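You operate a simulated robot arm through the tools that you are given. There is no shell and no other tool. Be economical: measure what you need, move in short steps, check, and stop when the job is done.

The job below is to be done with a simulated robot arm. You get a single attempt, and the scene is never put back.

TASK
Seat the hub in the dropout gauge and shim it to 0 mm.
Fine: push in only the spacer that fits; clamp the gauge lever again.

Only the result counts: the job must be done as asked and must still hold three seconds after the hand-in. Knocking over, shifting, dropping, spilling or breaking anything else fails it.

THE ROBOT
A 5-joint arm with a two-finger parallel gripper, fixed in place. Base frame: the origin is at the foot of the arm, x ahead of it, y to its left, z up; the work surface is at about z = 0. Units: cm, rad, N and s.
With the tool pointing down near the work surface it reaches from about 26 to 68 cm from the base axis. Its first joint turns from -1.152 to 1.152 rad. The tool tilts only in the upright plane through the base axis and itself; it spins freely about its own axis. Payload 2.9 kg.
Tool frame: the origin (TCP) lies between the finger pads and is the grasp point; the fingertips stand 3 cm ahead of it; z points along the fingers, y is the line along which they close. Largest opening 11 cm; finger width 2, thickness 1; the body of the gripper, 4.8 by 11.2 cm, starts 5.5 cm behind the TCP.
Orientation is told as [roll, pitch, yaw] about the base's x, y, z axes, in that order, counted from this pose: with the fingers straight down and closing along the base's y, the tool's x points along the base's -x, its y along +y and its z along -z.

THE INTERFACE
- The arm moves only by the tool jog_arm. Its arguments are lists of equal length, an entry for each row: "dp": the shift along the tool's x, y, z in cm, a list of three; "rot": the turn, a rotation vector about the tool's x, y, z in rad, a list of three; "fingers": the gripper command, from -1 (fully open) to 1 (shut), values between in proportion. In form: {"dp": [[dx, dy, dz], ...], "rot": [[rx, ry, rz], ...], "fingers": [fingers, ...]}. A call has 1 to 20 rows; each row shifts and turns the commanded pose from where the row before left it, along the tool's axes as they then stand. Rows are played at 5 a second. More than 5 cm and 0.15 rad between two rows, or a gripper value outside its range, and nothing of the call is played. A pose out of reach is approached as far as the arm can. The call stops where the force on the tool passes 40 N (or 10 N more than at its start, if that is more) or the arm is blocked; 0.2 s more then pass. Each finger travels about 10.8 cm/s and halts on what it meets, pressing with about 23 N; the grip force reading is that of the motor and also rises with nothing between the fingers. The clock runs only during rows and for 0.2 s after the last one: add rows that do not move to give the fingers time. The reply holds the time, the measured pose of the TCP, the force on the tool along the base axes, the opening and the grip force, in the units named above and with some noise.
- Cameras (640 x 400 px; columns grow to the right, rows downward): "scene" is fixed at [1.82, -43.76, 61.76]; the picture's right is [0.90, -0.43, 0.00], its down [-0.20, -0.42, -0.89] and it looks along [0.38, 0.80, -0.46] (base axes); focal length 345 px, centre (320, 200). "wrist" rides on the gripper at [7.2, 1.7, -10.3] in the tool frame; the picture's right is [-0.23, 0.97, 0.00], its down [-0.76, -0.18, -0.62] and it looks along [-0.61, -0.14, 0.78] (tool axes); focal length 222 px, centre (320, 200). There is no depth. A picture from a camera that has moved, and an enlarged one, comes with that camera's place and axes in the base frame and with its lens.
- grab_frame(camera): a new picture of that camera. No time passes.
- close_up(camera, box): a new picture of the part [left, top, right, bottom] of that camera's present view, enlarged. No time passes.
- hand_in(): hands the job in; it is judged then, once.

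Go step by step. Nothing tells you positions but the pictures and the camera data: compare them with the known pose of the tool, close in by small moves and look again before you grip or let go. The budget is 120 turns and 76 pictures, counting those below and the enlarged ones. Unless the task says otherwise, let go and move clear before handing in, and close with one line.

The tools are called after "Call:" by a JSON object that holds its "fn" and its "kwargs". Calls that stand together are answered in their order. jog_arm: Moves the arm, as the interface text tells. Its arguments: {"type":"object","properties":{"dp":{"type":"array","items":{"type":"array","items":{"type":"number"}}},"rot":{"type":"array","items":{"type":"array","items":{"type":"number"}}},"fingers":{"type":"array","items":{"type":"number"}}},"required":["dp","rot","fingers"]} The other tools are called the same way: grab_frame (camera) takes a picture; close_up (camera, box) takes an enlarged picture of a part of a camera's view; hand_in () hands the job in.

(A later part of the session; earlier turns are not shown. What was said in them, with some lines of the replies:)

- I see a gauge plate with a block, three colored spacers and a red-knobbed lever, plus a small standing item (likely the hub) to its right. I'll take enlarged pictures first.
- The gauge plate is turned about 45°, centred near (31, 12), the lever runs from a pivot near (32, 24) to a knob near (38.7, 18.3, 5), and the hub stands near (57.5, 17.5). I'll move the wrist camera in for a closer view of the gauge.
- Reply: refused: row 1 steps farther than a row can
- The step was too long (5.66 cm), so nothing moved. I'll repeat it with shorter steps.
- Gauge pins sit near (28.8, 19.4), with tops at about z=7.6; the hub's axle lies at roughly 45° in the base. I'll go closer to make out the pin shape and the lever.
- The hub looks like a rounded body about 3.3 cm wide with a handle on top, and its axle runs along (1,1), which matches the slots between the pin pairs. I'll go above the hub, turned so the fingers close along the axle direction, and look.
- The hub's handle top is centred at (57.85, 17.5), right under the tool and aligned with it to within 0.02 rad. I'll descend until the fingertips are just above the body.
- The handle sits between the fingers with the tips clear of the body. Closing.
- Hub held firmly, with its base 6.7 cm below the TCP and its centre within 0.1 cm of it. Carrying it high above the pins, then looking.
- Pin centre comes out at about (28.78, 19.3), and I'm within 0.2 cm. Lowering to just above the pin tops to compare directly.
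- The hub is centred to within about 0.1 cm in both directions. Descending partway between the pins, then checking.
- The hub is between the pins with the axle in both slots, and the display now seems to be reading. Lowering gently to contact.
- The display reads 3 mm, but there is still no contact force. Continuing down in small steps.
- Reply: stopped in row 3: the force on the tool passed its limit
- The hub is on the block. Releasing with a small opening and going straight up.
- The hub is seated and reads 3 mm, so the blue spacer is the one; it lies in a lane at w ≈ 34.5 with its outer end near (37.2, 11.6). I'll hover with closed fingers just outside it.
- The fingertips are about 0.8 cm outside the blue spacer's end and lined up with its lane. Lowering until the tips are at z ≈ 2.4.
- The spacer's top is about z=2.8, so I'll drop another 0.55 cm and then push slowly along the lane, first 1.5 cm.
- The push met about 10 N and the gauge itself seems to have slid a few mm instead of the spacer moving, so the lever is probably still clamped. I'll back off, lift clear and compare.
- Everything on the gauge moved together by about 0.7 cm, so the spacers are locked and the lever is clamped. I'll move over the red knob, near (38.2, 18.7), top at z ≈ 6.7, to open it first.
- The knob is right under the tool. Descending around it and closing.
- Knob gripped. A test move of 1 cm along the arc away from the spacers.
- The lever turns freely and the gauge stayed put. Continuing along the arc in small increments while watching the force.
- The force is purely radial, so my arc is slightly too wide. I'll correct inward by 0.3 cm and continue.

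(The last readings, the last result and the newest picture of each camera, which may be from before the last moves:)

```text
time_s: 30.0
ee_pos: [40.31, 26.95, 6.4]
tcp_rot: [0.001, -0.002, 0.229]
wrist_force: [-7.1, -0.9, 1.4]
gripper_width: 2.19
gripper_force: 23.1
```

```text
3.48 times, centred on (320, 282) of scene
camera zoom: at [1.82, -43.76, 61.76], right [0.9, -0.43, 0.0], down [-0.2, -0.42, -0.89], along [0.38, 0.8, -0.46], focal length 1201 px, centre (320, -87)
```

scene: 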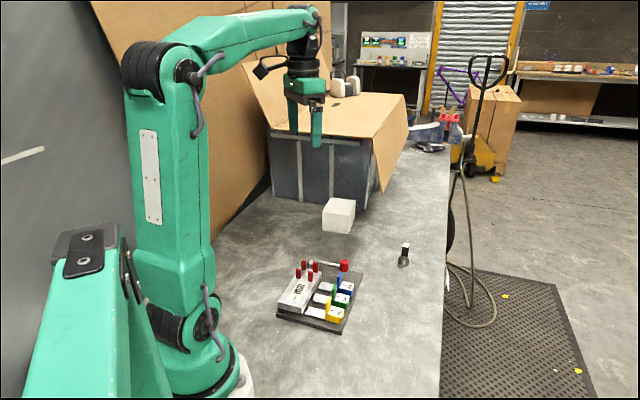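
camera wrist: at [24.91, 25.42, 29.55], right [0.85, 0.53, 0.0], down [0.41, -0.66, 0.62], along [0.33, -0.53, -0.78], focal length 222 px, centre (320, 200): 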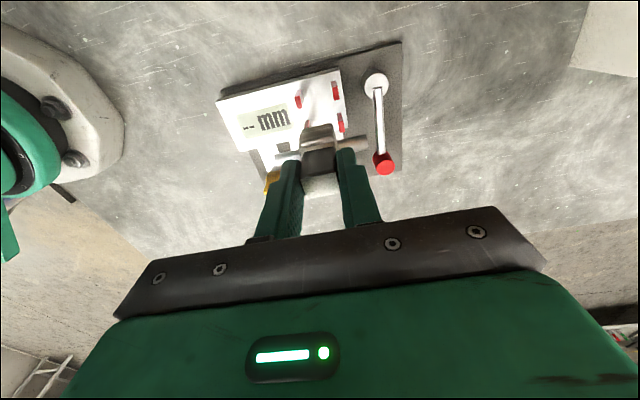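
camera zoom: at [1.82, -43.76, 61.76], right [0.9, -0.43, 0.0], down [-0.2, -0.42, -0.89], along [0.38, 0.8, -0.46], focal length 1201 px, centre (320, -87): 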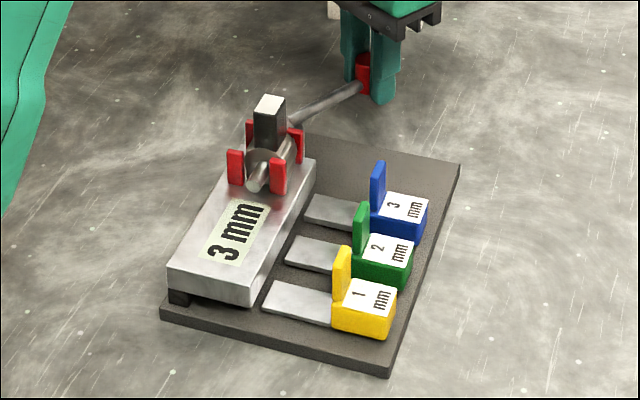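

Turned about 57°, with no stop met yet. Continuing toward 90°.

Call:
{"fn": "jog_arm", "kwargs": {"dp": [[0.2, 0, 0], [0.05, 0.86, 0], [0.05, 0.86, 0], [0, 0, 0]], "rot": [[0, 0, 0], [0, 0, -0.1], [0, 0, -0.1], [0, 0, 0]], "fingers": [1, 1, 1, 1]}}

Call:
{"fn": "jog_arm", "kwargs": {"dp": [[0.08, 0.86, 0], [0.08, 0.86, 0], [0, 0, 0]], "rot": [[0, 0, -0.1], [0, 0, -0.1], [0, 0, 0]], "fingers": [1, 1, 1]}}

Call:
{"fn": "close_up", "kwargs": {"camera": "scene", "box": [265, 225, 375, 340]}}

```text
time_s: 31.0
ee_pos: [39.62, 28.51, 6.32]
tcp_rot: [0.001, 0.0, 0.426]
wrist_force: [-1.6, -11.0, 5.4]
gripper_width: 2.16
gripper_force: 23.1
```

```text
time_s: 31.8
ee_pos: [38.83, 29.98, 6.31]
tcp_rot: [0.0, -0.002, 0.625]
wrist_force: [3.8, -3.8, -0.3]
gripper_width: 2.14
gripper_force: 22.7
```

```text
3.48 times, centred on (320, 282) of scene
camera zoom: at [1.82, -43.76, 61.76], right [0.9, -0.43, 0.0], down [-0.2, -0.42, -0.89], along [0.38, 0.8, -0.46], focal length 1201 px, centre (320, -87)
```

zoom: 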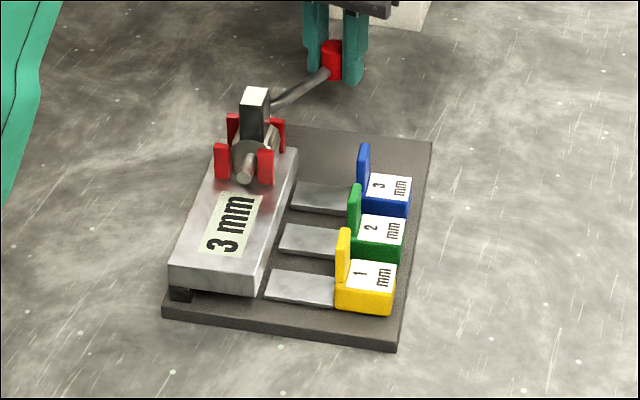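

At about 75° the lever hit its stop and the plate swung around by roughly 10°. The lever is fully open, so I'll let go here, lift and re-measure the gauge.

Call:
{"fn": "jog_arm", "kwargs": {"dp": [[0, 0, 0], [0, 0, 0], [0, 0, -3], [0, 0, -4], [0, 0, -4], [0, 0, -4]], "rot": [[0, 0, 0], [0, 0, 0], [0, 0, 0], [0, 0, 0], [0, 0, 0], [0, 0, 0]], "fingers": [0.2, 0.2, 0.2, 0.2, 0.2, 0.2]}}

Call:
{"fn": "grab_frame", "kwargs": {"camera": "scene"}}

Call:
{"fn": "close_up", "kwargs": {"camera": "scene", "box": [265, 225, 375, 340]}}

```text
time_s: 33.2
ee_pos: [38.65, 29.97, 21.5]
tcp_rot: [0.001, 0.0, 0.628]
wrist_force: [-0.1, -1.1, -0.5]
gripper_width: 4.41
gripper_force: 0.0
```

```text
33 pictures are left
```

scene: 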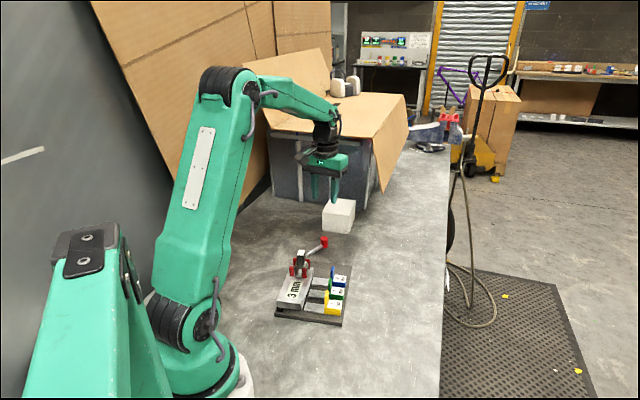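

```text
3.48 times, centred on (320, 282) of scene
camera zoom: at [1.82, -43.76, 61.76], right [0.9, -0.43, 0.0], down [-0.2, -0.42, -0.89], along [0.38, 0.8, -0.46], focal length 1201 px, centre (320, -87)
```

zoom: 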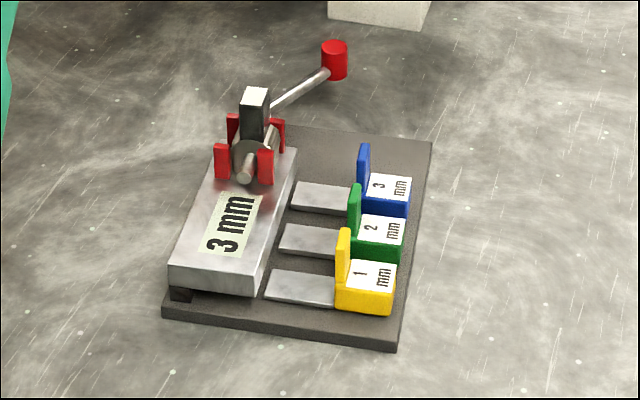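

The plate is now turned to about 54°, with the hub still seated. I'll go back to hover outside the blue spacer's end, aligned with the new lane direction.

Call:
{"fn": "jog_arm", "kwargs": {"dp": [[2.2, -3.12, 0], [2.2, -3.12, 0], [2.2, -3.12, 0], [2.2, -3.12, 0], [0, 0, 0], [0, 0, 0], [0, 0, 0], [0, 0, 0], [0, 0, 0], [0, 0, 0], [0, 0, 0], [0, 0, 0], [0, 0, 0], [0, 0, 4], [0, 0, 3.5], [0, 0, 0]], "rot": [[0, 0, 0], [0, 0, 0], [0, 0, 0], [0, 0, 0], [0, 0, 0.1396], [0, 0, 0.1396], [0, 0, 0.1396], [0, 0, 0.1396], [0, 0, 0.1396], [0, 0, 0.1396], [0, 0, 0.1396], [0, 0, 0.1396], [0, 0, 0.1396], [0, 0, 0], [0, 0, 0], [0, 0, 0]], "fingers": [1, 1, 1, 1, 1, 1, 1, 1, 1, 1, 1, 1, 1, 1, 1, 1]}}

Call:
{"fn": "close_up", "kwargs": {"camera": "wrist", "box": [180, 0, 440, 200]}}

```text
time_s: 36.6
ee_pos: [39.01, 14.63, 13.83]
tcp_rot: [0.002, -0.001, -0.632]
wrist_force: [0.4, 0.3, 1.0]
gripper_width: 0.01
gripper_force: 23.5
```

```text
2.00 times, centred on (310, 100) of wrist
camera zoom: at [34.21, 20.28, 24.1], right [0.76, 0.65, 0.0], down [0.51, -0.59, 0.62], along [0.41, -0.47, -0.78], focal length 444 px, centre (340, 400)
```

zoom: 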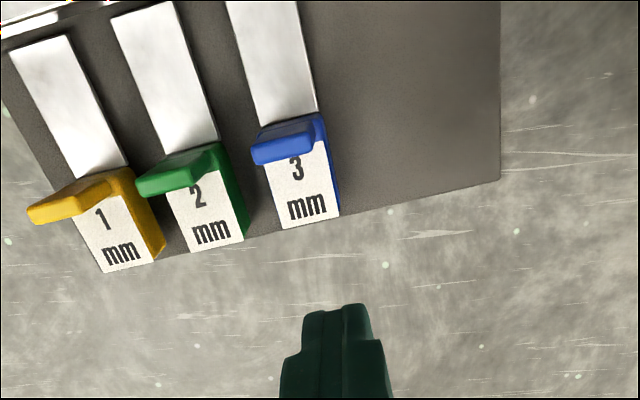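

The blue end is at (37.45, 14.56); I need to shift 1 cm sideways and 0.6 cm outward before lowering.

Call:
{"fn": "jog_arm", "kwargs": {"dp": [[-0.6, -0.98, 0], [0, 0, 4], [0, 0, 3.5], [0, 0, 1.35], [0, 0, 0]], "rot": [[0, 0, 0], [0, 0, 0], [0, 0, 0], [0, 0, 0], [0, 0, 0]], "fingers": [1, 1, 1, 1, 1]}}

Call:
{"fn": "close_up", "kwargs": {"camera": "wrist", "box": [180, 0, 440, 200]}}

```text
time_s: 37.8
ee_pos: [38.89, 13.69, 4.9]
tcp_rot: [0.001, -0.001, -0.631]
wrist_force: [-0.1, -0.1, 0.7]
gripper_width: 0.02
gripper_force: 23.0
```

```text
2.00 times, centred on (310, 100) of wrist
camera zoom: at [34.02, 19.23, 15.26], right [0.76, 0.65, 0.0], down [0.51, -0.59, 0.62], along [0.41, -0.47, -0.78], focal length 444 px, centre (340, 400)
```

zoom: 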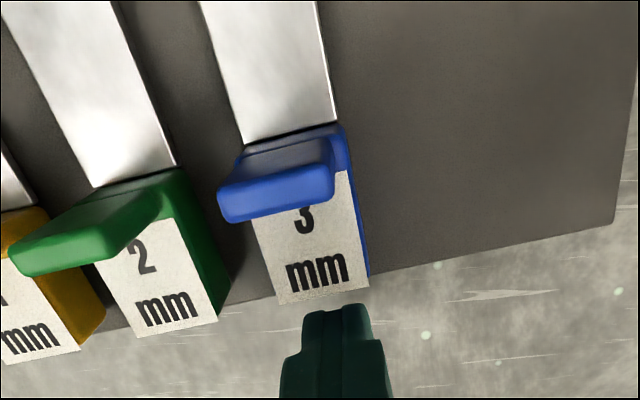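

Nearly centred; shifting 0.25 cm and starting the push gently.

Call:
{"fn": "jog_arm", "kwargs": {"dp": [[0, -0.25, 0], [0.3, 0, 0], [0.3, 0, 0], [0.3, 0, 0], [0.3, 0, 0], [0.3, 0, 0], [0, 0, 0]], "rot": [[0, 0, 0], [0, 0, 0], [0, 0, 0], [0, 0, 0], [0, 0, 0], [0, 0, 0], [0, 0, 0]], "fingers": [1, 1, 1, 1, 1, 1, 1]}}

Call:
{"fn": "close_up", "kwargs": {"camera": "scene", "box": [265, 225, 375, 340]}}

```text
time_s: 39.4
ee_pos: [37.38, 14.36, 4.98]
tcp_rot: [0.002, 0.0, -0.631]
wrist_force: [0.4, -1.2, -0.3]
gripper_width: 0.0
gripper_force: 23.0
```

```text
3.48 times, centred on (320, 282) of scene
camera zoom: at [1.82, -43.76, 61.76], right [0.9, -0.43, 0.0], down [-0.2, -0.42, -0.89], along [0.38, 0.8, -0.46], focal length 1201 px, centre (320, -87)
```

zoom: 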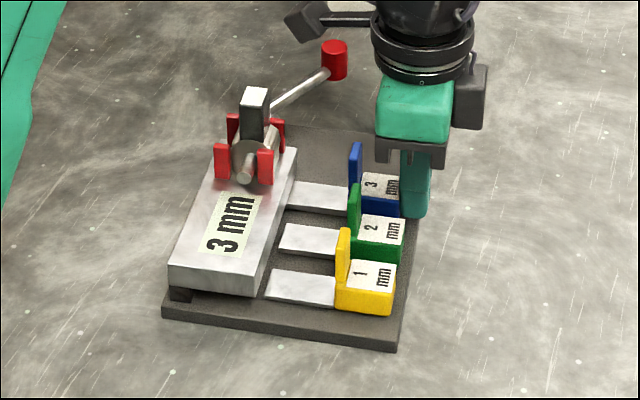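

The blue spacer slides on its own with almost no force and the gauge stays put. Continuing.

Call:
{"fn": "jog_arm", "kwargs": {"dp": [[0.35, 0, 0], [0.35, 0, 0], [0.35, 0, 0], [0.35, 0, 0], [0.35, 0, 0], [0.35, 0, 0], [0, 0, 0]], "rot": [[0, 0, 0], [0, 0, 0], [0, 0, 0], [0, 0, 0], [0, 0, 0], [0, 0, 0], [0, 0, 0]], "fingers": [1, 1, 1, 1, 1, 1, 1]}}

Call:
{"fn": "close_up", "kwargs": {"camera": "scene", "box": [265, 225, 375, 340]}}

```text
time_s: 41.0
ee_pos: [35.57, 15.61, 5.02]
tcp_rot: [0.001, 0.0, -0.63]
wrist_force: [-0.7, -0.3, -0.3]
gripper_width: 0.01
gripper_force: 23.1
```

```text
3.48 times, centred on (320, 282) of scene
camera zoom: at [1.82, -43.76, 61.76], right [0.9, -0.43, 0.0], down [-0.2, -0.42, -0.89], along [0.38, 0.8, -0.46], focal length 1201 px, centre (320, -87)
```

zoom: 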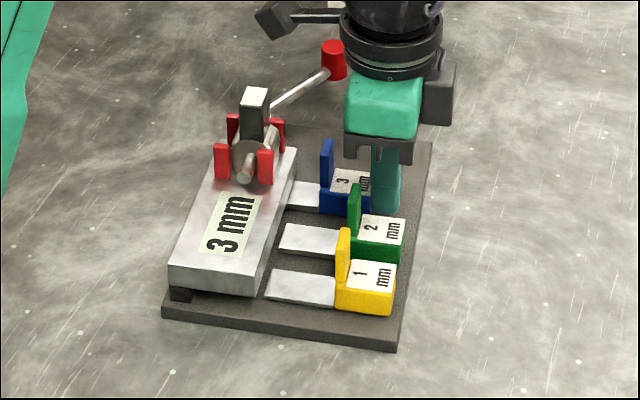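

About 2 cm remain to the block face. Pushing 1.5 cm more, checking force.

Call:
{"fn": "jog_arm", "kwargs": {"dp": [[0.3, 0, 0], [0.3, 0, 0], [0.3, 0, 0], [0.3, 0, 0], [0.3, 0, 0], [0, 0, 0]], "rot": [[0, 0, 0], [0, 0, 0], [0, 0, 0], [0, 0, 0], [0, 0, 0], [0, 0, 0]], "fingers": [1, 1, 1, 1, 1, 1]}}

Call:
{"fn": "close_up", "kwargs": {"camera": "scene", "box": [265, 225, 375, 340]}}

```text
time_s: 42.4
ee_pos: [34.59, 16.43, 5.02]
tcp_rot: [0.005, -0.001, -0.632]
wrist_force: [11.3, -6.6, 5.3]
gripper_width: 0.0
gripper_force: 23.2
```

```text
3.48 times, centred on (320, 282) of scene
camera zoom: at [1.82, -43.76, 61.76], right [0.9, -0.43, 0.0], down [-0.2, -0.42, -0.89], along [0.38, 0.8, -0.46], focal length 1201 px, centre (320, -87)
```

zoom: 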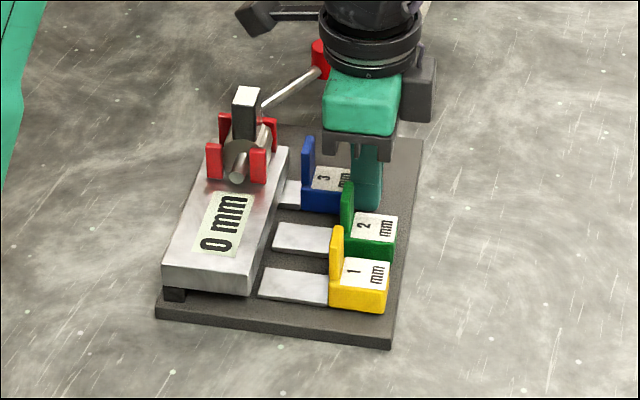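

The display reads 0 mm with the blue spacer fully in. Backing off, lifting, and moving over the open lever knob.

Call:
{"fn": "jog_arm", "kwargs": {"dp": [[-0.5, 0, 0], [-0.7, 0, 0], [0, 0, -4], [0, 0, -4], [0, 0, -4]], "rot": [[0, 0, 0], [0, 0, 0], [0, 0, 0], [0, 0, 0], [0, 0, 0]], "fingers": [1, 1, 1, 1, 1]}}

Call:
{"fn": "jog_arm", "kwargs": {"dp": [[0, 0, 0], [0, 0, 0], [0, 0, 0], [0, 0, 0], [0, 0, 0], [0, 0, 0], [0, 0, 0], [0, 0, 0], [0, 0, 0], [-2.68, 2.54, 0], [-2.68, 2.54, 0], [-2.68, 2.54, 0], [-2.68, 2.54, 0], [0, 0, 0]], "rot": [[0, 0, -0.1396], [0, 0, -0.1396], [0, 0, -0.1396], [0, 0, -0.1396], [0, 0, -0.1396], [0, 0, -0.1396], [0, 0, -0.1396], [0, 0, -0.1396], [0, 0, -0.1396], [0, 0, 0], [0, 0, 0], [0, 0, 0], [0, 0, 0], [0, 0, 0]], "fingers": [0.2, 0.2, 0.2, 0.2, 0.2, 0.2, 0.2, 0.2, 0.2, 0.2, 0.2, 0.2, 0.2, 0.2]}}

Call:
{"fn": "close_up", "kwargs": {"camera": "wrist", "box": [180, 0, 440, 200]}}

Call:
{"fn": "close_up", "kwargs": {"camera": "scene", "box": [265, 225, 375, 340]}}

```text
time_s: 43.6
ee_pos: [35.29, 15.67, 17.04]
tcp_rot: [0.0, 0.0, -0.63]
wrist_force: [0.2, 0.4, 0.2]
gripper_width: 0.0
gripper_force: 22.6
```

```text
time_s: 46.6
ee_pos: [38.25, 30.13, 17.03]
tcp_rot: [-0.001, -0.003, 0.628]
wrist_force: [0.7, -0.5, 0.3]
gripper_width: 4.4
gripper_force: 0.1
```

```text
2.00 times, centred on (310, 100) of wrist
camera zoom: at [31.46, 27.23, 27.3], right [-0.39, 0.92, 0.0], down [0.72, 0.3, 0.62], along [0.58, 0.24, -0.78], focal length 444 px, centre (340, 400)
```

zoom: 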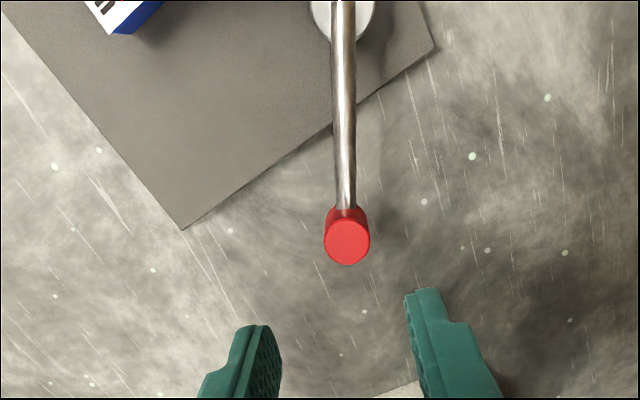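

```text
3.48 times, centred on (320, 282) of scene
camera zoom: at [1.82, -43.76, 61.76], right [0.9, -0.43, 0.0], down [-0.2, -0.42, -0.89], along [0.38, 0.8, -0.46], focal length 1201 px, centre (320, -87)
```

zoom: 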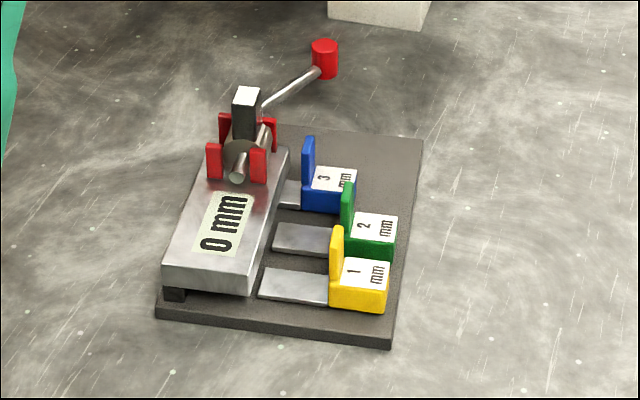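

The knob is at (38.1, 30.3), 0.25 cm to the side, and the lever is about 60° open relative to its clamped direction. Aligning, descending and gripping it.

Call:
{"fn": "jog_arm", "kwargs": {"dp": [[0, 0.24, 0], [0, 0, 4], [0, 0, 4], [0, 0, 2.7], [0, 0, 0], [0, 0, 0], [0, 0, 0]], "rot": [[0, 0, 0.1], [0, 0, 0.1], [0, 0, 0], [0, 0, 0], [0, 0, 0], [0, 0, 0], [0, 0, 0]], "fingers": [0.2, 0.2, 0.2, 0.2, 1, 1, 1]}}

Call:
{"fn": "close_up", "kwargs": {"camera": "wrist", "box": [180, 0, 440, 200]}}

```text
time_s: 48.2
ee_pos: [38.05, 30.45, 6.1]
tcp_rot: [0.0, 0.001, 0.426]
wrist_force: [-2.3, -0.1, -0.4]
gripper_width: 2.16
gripper_force: 23.0
```

```text
2.00 times, centred on (310, 100) of wrist
camera zoom: at [30.88, 28.87, 16.55], right [-0.2, 0.98, 0.0], down [0.77, 0.15, 0.62], along [0.61, 0.12, -0.78], focal length 444 px, centre (340, 400)
```

zoom: 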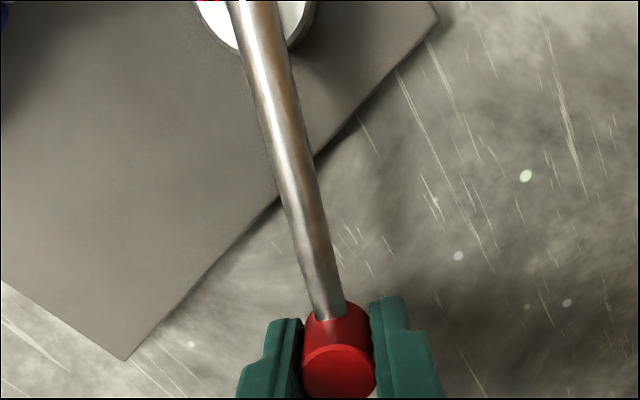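

Knob gripped. Turning it back toward the clamped side in small steps.

Call:
{"fn": "jog_arm", "kwargs": {"dp": [[0.04, -0.84, 0], [0.04, -0.84, 0], [0, 0, 0]], "rot": [[0, 0, 0.1], [0, 0, 0.1], [0, 0, 0]], "fingers": [1, 1, 1]}}

Call:
{"fn": "jog_arm", "kwargs": {"dp": [[0.04, -0.84, 0], [0, 0, 0]], "rot": [[0, 0, 0.1], [0, 0, 0]], "fingers": [1, 1]}}

```text
time_s: 49.0
ee_pos: [38.69, 28.66, 6.26]
tcp_rot: [-0.001, 0.002, 0.224]
wrist_force: [1.2, 0.7, -0.3]
gripper_width: 2.19
gripper_force: 22.5
```

```text
time_s: 49.6
ee_pos: [38.67, 27.94, 6.24]
tcp_rot: [0.0, 0.001, 0.124]
wrist_force: [-0.2, 0.0, 0.0]
gripper_width: 2.19
gripper_force: 23.0
```

Forces are near zero, so the arc fits well. Continuing.

Call:
{"fn": "jog_arm", "kwargs": {"dp": [[0.04, -0.84, 0], [0.04, -0.84, 0], [0.04, -0.84, 0], [0, 0, 0]], "rot": [[0, 0, 0.1], [0, 0, 0.1], [0, 0, 0.1], [0, 0, 0]], "fingers": [1, 1, 1, 1]}}

Call:
{"fn": "close_up", "kwargs": {"camera": "scene", "box": [265, 225, 375, 340]}}

```text
time_s: 50.6
ee_pos: [38.67, 25.41, 6.3]
tcp_rot: [0.001, 0.001, -0.176]
wrist_force: [2.3, -0.7, 0.4]
gripper_width: 2.14
gripper_force: 23.1
```

```text
3.48 times, centred on (320, 282) of scene
camera zoom: at [1.83, -43.76, 61.76], right [0.9, -0.43, 0.0], down [-0.2, -0.42, -0.89], along [0.38, 0.8, -0.46], focal length 1201 px, centre (320, -87)
```

zoom: 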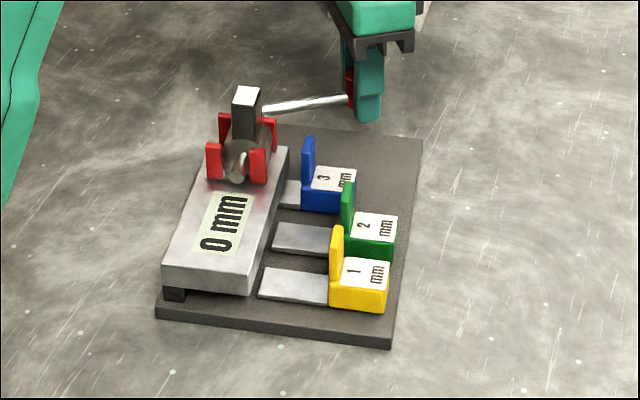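

Good: the gauge is still. Continuing with shorter moves toward the clamped direction.

Call:
{"fn": "jog_arm", "kwargs": {"dp": [[0.04, -0.84, 0], [0.04, -0.84, 0], [0, 0, 0]], "rot": [[0, 0, 0.1], [0, 0, 0.1], [0, 0, 0]], "fingers": [1, 1, 1]}}

Call:
{"fn": "jog_arm", "kwargs": {"dp": [[0.04, -0.84, 0], [0, 0, 0]], "rot": [[0, 0, 0.1], [0, 0, 0]], "fingers": [1, 1]}}

Call:
{"fn": "close_up", "kwargs": {"camera": "scene", "box": [265, 225, 375, 340]}}

Call:
{"fn": "close_up", "kwargs": {"camera": "wrist", "box": [180, 0, 440, 200]}}

```text
time_s: 51.4
ee_pos: [38.21, 23.78, 6.23]
tcp_rot: [0.001, 0.0, -0.376]
wrist_force: [3.6, -0.1, -0.8]
gripper_width: 2.16
gripper_force: 22.8
```

```text
time_s: 52.0
ee_pos: [37.9, 23.05, 6.12]
tcp_rot: [0.002, 0.001, -0.474]
wrist_force: [2.9, -1.6, 0.0]
gripper_width: 2.17
gripper_force: 22.8
```

```text
3.48 times, centred on (320, 282) of scene
camera zoom: at [1.82, -43.76, 61.76], right [0.9, -0.43, 0.0], down [-0.2, -0.42, -0.89], along [0.38, 0.8, -0.46], focal length 1201 px, centre (320, -87)
```

zoom: 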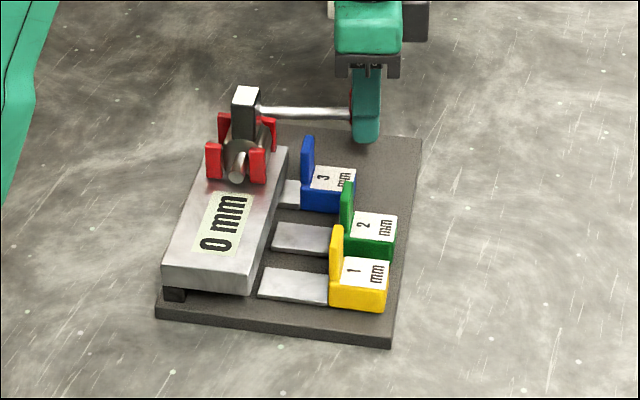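

```text
2.00 times, centred on (310, 100) of wrist
camera zoom: at [32.27, 27.85, 16.61], right [0.65, 0.76, 0.0], down [0.6, -0.51, 0.62], along [0.48, -0.4, -0.78], focal length 444 px, centre (340, 400)
```

zoom: 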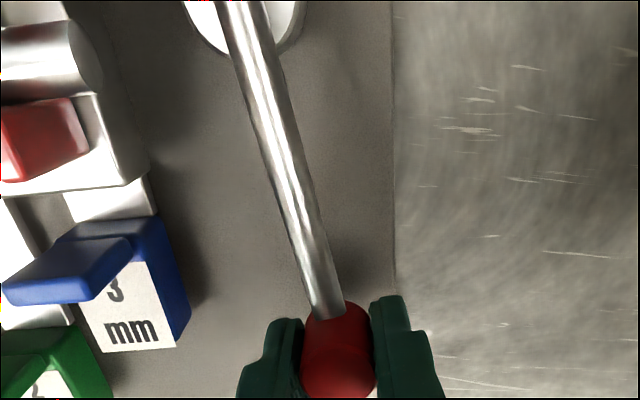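

The lever is within about 0.1–0.15 rad of its original clamped direction. Small final increments.

Call:
{"fn": "jog_arm", "kwargs": {"dp": [[-0.1, 0, 0], [0.02, -0.42, 0], [0.02, -0.42, 0], [0, 0, 0]], "rot": [[0, 0, 0], [0, 0, 0.05], [0, 0, 0.05], [0, 0, 0]], "fingers": [1, 1, 1, 1]}}

Call:
{"fn": "jog_arm", "kwargs": {"dp": [[0.01, -0.2, 0], [0, 0, 0]], "rot": [[0, 0, 0.025], [0, 0, 0]], "fingers": [1, 1]}}

Call:
{"fn": "jog_arm", "kwargs": {"dp": [[0.01, -0.2, 0], [0, 0, 0]], "rot": [[0, 0, 0.025], [0, 0, 0]], "fingers": [1, 1]}}

Call:
{"fn": "close_up", "kwargs": {"camera": "wrist", "box": [200, 20, 440, 200]}}

```text
time_s: 53.0
ee_pos: [37.72, 22.22, 6.22]
tcp_rot: [-0.001, 0.001, -0.574]
wrist_force: [-7.1, 4.4, -0.4]
gripper_width: 2.18
gripper_force: 22.6
```

```text
time_s: 53.6
ee_pos: [37.48, 22.21, 6.37]
tcp_rot: [0.001, 0.0, -0.602]
wrist_force: [-6.9, 4.3, -0.2]
gripper_width: 2.16
gripper_force: 22.8
```

```text
time_s: 54.2
ee_pos: [37.35, 21.89, 6.26]
tcp_rot: [0.002, 0.002, -0.624]
wrist_force: [-5.5, 4.0, 2.0]
gripper_width: 2.16
gripper_force: 22.8
```

```text
2.22 times, centred on (320, 110) of wrist
camera zoom: at [32.47, 27.56, 16.61], right [0.75, 0.66, 0.0], down [0.51, -0.59, 0.62], along [0.41, -0.47, -0.78], focal length 494 px, centre (320, 400)
```

zoom: 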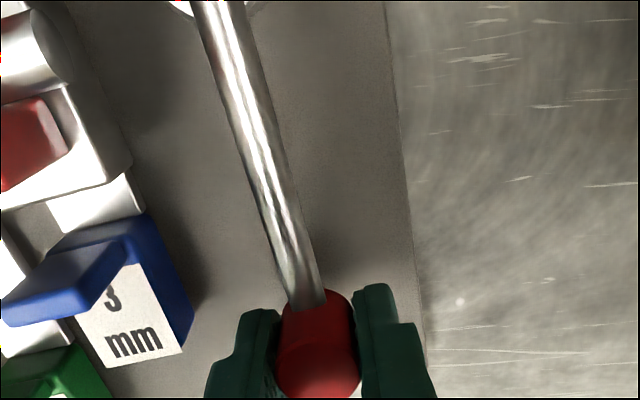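

The view now nearly matches the original clamped one. I'll relieve the radial pull and nudge until a light stop is felt.

Call:
{"fn": "jog_arm", "kwargs": {"dp": [[0.1, 0, 0], [0, -0.17, 0], [0, 0, 0]], "rot": [[0, 0, 0], [0, 0, 0.02], [0, 0, 0]], "fingers": [1, 1, 1]}}

Call:
{"fn": "jog_arm", "kwargs": {"dp": [[0, -0.17, 0], [0, 0, 0]], "rot": [[0, 0, 0.02], [0, 0, 0]], "fingers": [1, 1]}}

```text
time_s: 55.0
ee_pos: [37.34, 21.93, 6.4]
tcp_rot: [0.002, -0.002, -0.645]
wrist_force: [7.3, -4.6, 0.2]
gripper_width: 2.18
gripper_force: 22.9
```

```text
time_s: 55.6
ee_pos: [37.1, 21.86, 6.17]
tcp_rot: [0.004, 0.0, -0.664]
wrist_force: [9.1, 4.0, 0.4]
gripper_width: 2.18
gripper_force: 22.9
```

The last nudge met about 8 N tangentially, so the lever is at its clamped stop. Releasing and lifting to check.

Call:
{"fn": "jog_arm", "kwargs": {"dp": [[0, 0, 0], [0, 0, 0], [0, 0, -3], [0, 0, -4], [0, 0, -4], [0, 0, -2]], "rot": [[0, 0, 0], [0, 0, 0], [0, 0, 0], [0, 0, 0], [0, 0, 0], [0, 0, 0]], "fingers": [0.3, 0.3, 0.3, 0.3, 0.3, 0.3]}}

Call:
{"fn": "close_up", "kwargs": {"camera": "scene", "box": [265, 225, 375, 340]}}

Call:
{"fn": "close_up", "kwargs": {"camera": "wrist", "box": [100, 0, 440, 200]}}

```text
time_s: 57.0
ee_pos: [37.03, 21.68, 19.49]
tcp_rot: [-0.001, 0.0, -0.664]
wrist_force: [-0.3, 0.4, -0.6]
gripper_width: 3.83
gripper_force: 0.1
```

```text
3.48 times, centred on (320, 282) of scene
camera zoom: at [1.82, -43.76, 61.76], right [0.9, -0.43, 0.0], down [-0.2, -0.42, -0.89], along [0.38, 0.8, -0.46], focal length 1201 px, centre (320, -87)
```

zoom: 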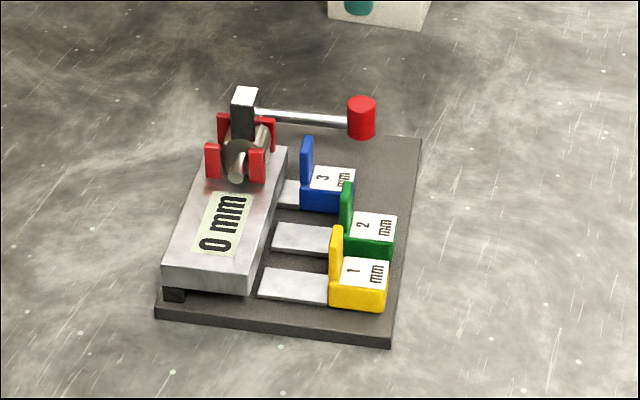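

```text
1.88 times, centred on (270, 100) of wrist
camera zoom: at [32.36, 27.47, 29.69], right [0.78, 0.63, 0.0], down [0.49, -0.61, 0.62], along [0.39, -0.49, -0.78], focal length 418 px, centre (414, 388)
```

zoom: 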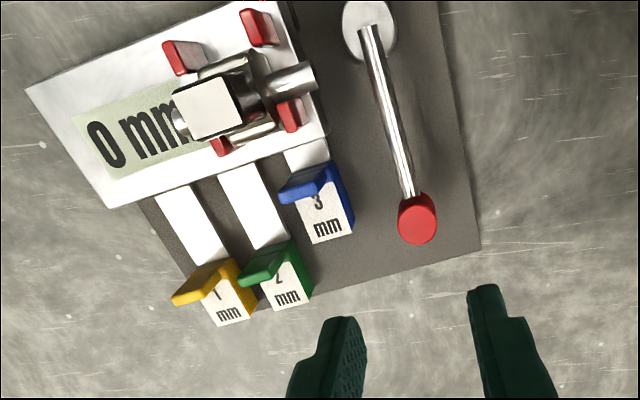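

The lever is clamped, the reading is 0 mm and the hub is seated, but the plate has drifted: about 4 cm at its far-left corner, 9° overall. I'll carefully nudge it back by its left edge near that corner, hovering there first.

Call:
{"fn": "jog_arm", "kwargs": {"dp": [[3.4, 0.41, 0], [3.4, 0.41, 0], [3.4, 0.41, 0], [3.4, 0.41, 0], [0, 0, 3], [0, 0, 4], [0, 0, 0]], "rot": [[0, 0, 0], [0, 0, 0], [0, 0, 0], [0, 0, 0], [0, 0, 0], [0, 0, 0], [0, 0, 0]], "fingers": [1, 1, 1, 1, 1, 1, 1]}}

Call:
{"fn": "grab_frame", "kwargs": {"camera": "wrist"}}

```text
time_s: 58.6
ee_pos: [27.43, 31.48, 12.35]
tcp_rot: [0.001, 0.001, -0.663]
wrist_force: [-0.8, 0.2, -0.7]
gripper_width: 0.02
gripper_force: 23.4
```

```text
17 pictures are left
camera wrist: at [22.75, 37.21, 22.73], right [0.78, 0.63, 0.0], down [0.49, -0.61, 0.62], along [0.39, -0.48, -0.78], focal length 222 px, centre (320, 200)
```

wrist: 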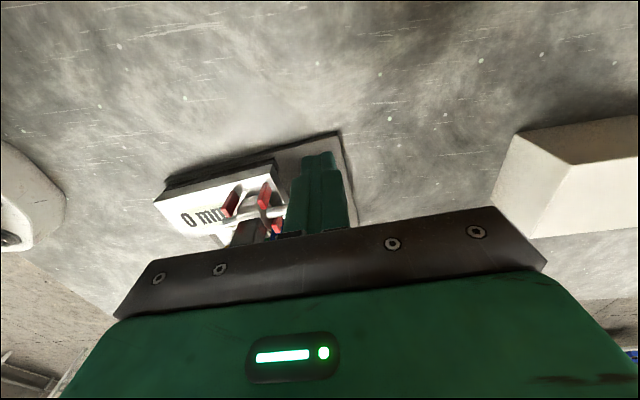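

The corner is at (29.7, 31.9), so the closed fingers are just outside the edge with about 0.6 cm of gap. Lowering until the tips are at z ≈ 0.5.

Call:
{"fn": "jog_arm", "kwargs": {"dp": [[-0.2, 0, 4], [0, 0, 3], [0, 0, 1.85], [0, 0, 0]], "rot": [[0, 0, 0], [0, 0, 0], [0, 0, 0], [0, 0, 0]], "fingers": [1, 1, 1, 1]}}

Call:
{"fn": "close_up", "kwargs": {"camera": "wrist", "box": [180, 60, 420, 220]}}

```text
time_s: 59.6
ee_pos: [27.55, 31.36, 3.48]
tcp_rot: [0.0, 0.0, -0.664]
wrist_force: [0.3, 0.8, -0.3]
gripper_width: 0.0
gripper_force: 23.1
```

```text
2.50 times, centred on (300, 140) of wrist
camera zoom: at [22.9, 37.1, 13.77], right [0.78, 0.63, 0.0], down [0.49, -0.61, 0.62], along [0.39, -0.49, -0.78], focal length 555 px, centre (370, 350)
```

zoom: 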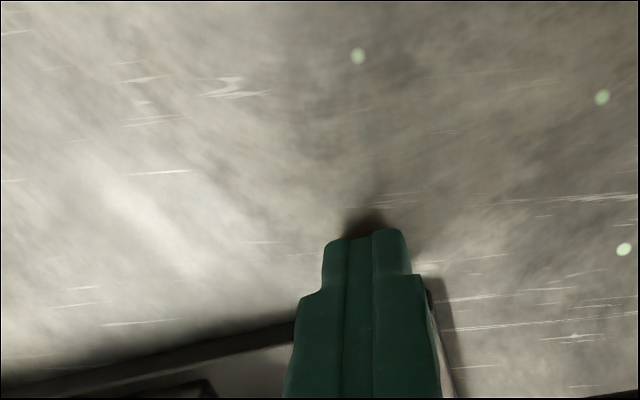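

Fingers are outside the edge, at table level. Pushing slowly 2 cm first.

Call:
{"fn": "jog_arm", "kwargs": {"dp": [[-0.25, 0, 0], [-0.25, 0, 0], [-0.25, 0, 0], [-0.25, 0, 0], [-0.25, 0, 0], [-0.25, 0, 0], [-0.25, 0, 0], [-0.25, 0, 0], [0, 0, 0]], "rot": [[0, 0, 0], [0, 0, 0], [0, 0, 0], [0, 0, 0], [0, 0, 0], [0, 0, 0], [0, 0, 0], [0, 0, 0], [0, 0, 0]], "fingers": [1, 1, 1, 1, 1, 1, 1, 1, 1]}}

Call:
{"fn": "close_up", "kwargs": {"camera": "scene", "box": [265, 225, 375, 340]}}

```text
time_s: 61.6
ee_pos: [29.09, 30.04, 3.5]
tcp_rot: [0.002, -0.001, -0.663]
wrist_force: [-7.7, 6.2, 1.7]
gripper_width: 0.0
gripper_force: 23.0
```

```text
3.48 times, centred on (320, 282) of scene
camera zoom: at [1.82, -43.76, 61.76], right [0.9, -0.43, 0.0], down [-0.2, -0.42, -0.89], along [0.38, 0.8, -0.46], focal length 1201 px, centre (320, -87)
```

zoom: 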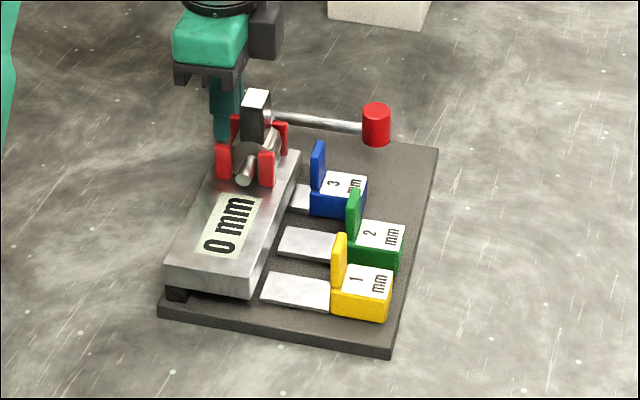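

The plate is turning back and everything on it holds. Continuing another 2.25 cm.

Call:
{"fn": "jog_arm", "kwargs": {"dp": [[-0.25, 0, 0], [-0.25, 0, 0], [-0.25, 0, 0], [-0.25, 0, 0], [-0.25, 0, 0], [-0.25, 0, 0], [-0.25, 0, 0], [-0.25, 0, 0], [-0.25, 0, 0], [0, 0, 0]], "rot": [[0, 0, 0.015], [0, 0, 0.015], [0, 0, 0.015], [0, 0, 0.015], [0, 0, 0.015], [0, 0, 0.015], [0, 0, 0], [0, 0, 0], [0, 0, 0], [0, 0, 0]], "fingers": [1, 1, 1, 1, 1, 1, 1, 1, 1, 1]}}

Call:
{"fn": "close_up", "kwargs": {"camera": "scene", "box": [265, 225, 375, 340]}}

```text
time_s: 63.8
ee_pos: [30.78, 28.51, 3.33]
tcp_rot: [0.002, 0.0, -0.754]
wrist_force: [-5.9, 5.7, 2.8]
gripper_width: 0.01
gripper_force: 23.0
```

```text
3.48 times, centred on (320, 282) of scene
camera zoom: at [1.82, -43.76, 61.76], right [0.9, -0.43, 0.0], down [-0.2, -0.42, -0.89], along [0.38, 0.8, -0.46], focal length 1201 px, centre (320, -87)
```

zoom: 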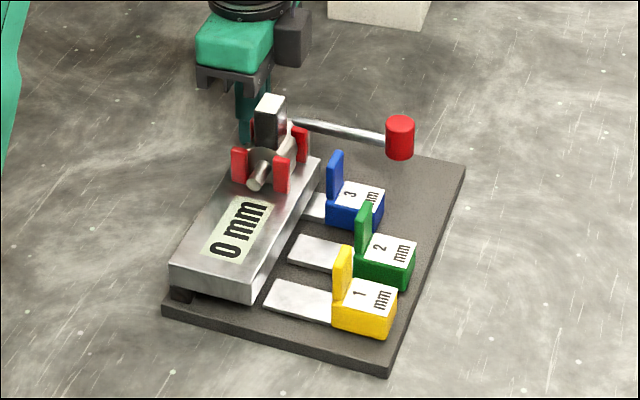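

The plate is within about 0.4 cm of where it started, still reading 0 mm. Backing off, lifting clear and verifying.

Call:
{"fn": "jog_arm", "kwargs": {"dp": [[0.5, 0, 0], [1, 0, 0], [0, 0, -4], [0, 0, -4], [0, 0, -4], [0, 0, -4], [0, 0, 0]], "rot": [[0, 0, 0], [0, 0, 0], [0, 0, 0], [0, 0, 0], [0, 0, 0], [0, 0, 0], [0, 0, 0]], "fingers": [1, 1, 1, 1, 1, 1, 1]}}

Call:
{"fn": "close_up", "kwargs": {"camera": "scene", "box": [265, 225, 375, 340]}}

Call:
{"fn": "close_up", "kwargs": {"camera": "scene", "box": [295, 245, 345, 290]}}

Call:
{"fn": "close_up", "kwargs": {"camera": "wrist", "box": [100, 60, 400, 220]}}

```text
time_s: 65.4
ee_pos: [29.62, 29.53, 19.27]
tcp_rot: [0.001, 0.001, -0.755]
wrist_force: [0.9, 0.1, 0.9]
gripper_width: 0.0
gripper_force: 22.8
```

```text
3.48 times, centred on (320, 282) of scene
camera zoom: at [1.82, -43.76, 61.76], right [0.9, -0.43, 0.0], down [-0.2, -0.42, -0.89], along [0.38, 0.8, -0.46], focal length 1201 px, centre (320, -87)
```

zoom: 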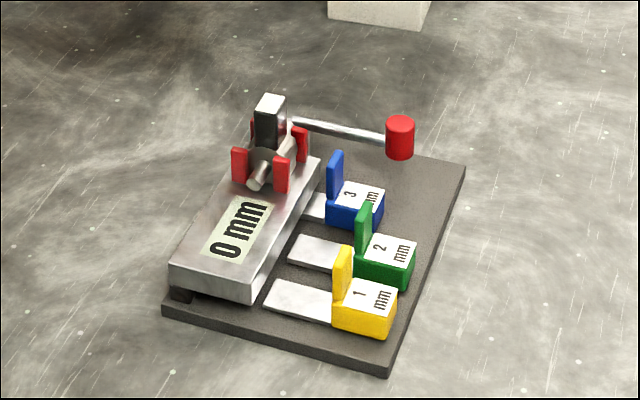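

```text
8.89 times, centred on (320, 268) of scene
camera zoom: at [1.82, -43.76, 61.76], right [0.9, -0.43, 0.0], down [-0.2, -0.42, -0.89], along [0.38, 0.8, -0.46], focal length 3070 px, centre (320, -400)
```

zoom: 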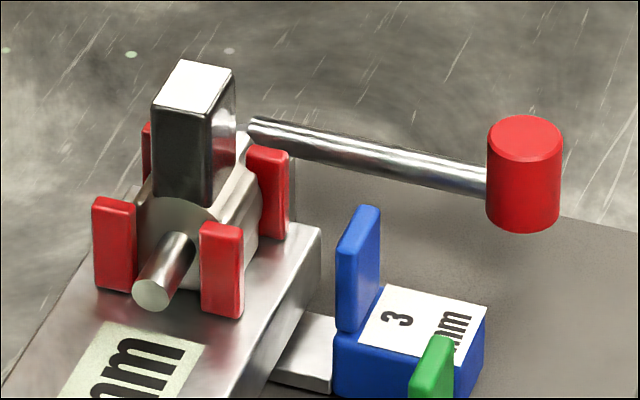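

```text
2.13 times, centred on (250, 140) of wrist
camera zoom: at [25.54, 35.76, 29.74], right [0.83, 0.55, 0.0], down [0.43, -0.65, 0.62], along [0.35, -0.52, -0.78], focal length 474 px, centre (469, 328)
```

zoom: 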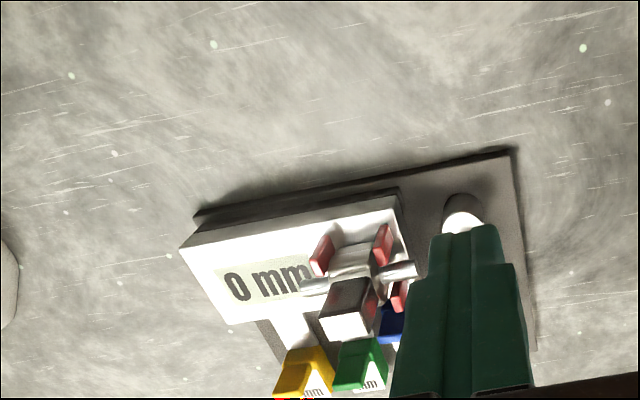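

The hub is seated, the gauge reads 0 mm with only the blue 3 mm spacer pushed in, the lever is clamped at its stop and the arm is clear. Handing in.

Call:
{"fn": "hand_in", "kwargs": {}}

```text
The job is handed in.
```

The hub is seated in the gauge, the blue 3 mm spacer is the only one pushed in (reading 0 mm), and the lever is clamped again. The gauge plate slid and turned about 9° during the work; I pushed it back to within roughly half a centimetre of its starting place before handing in.
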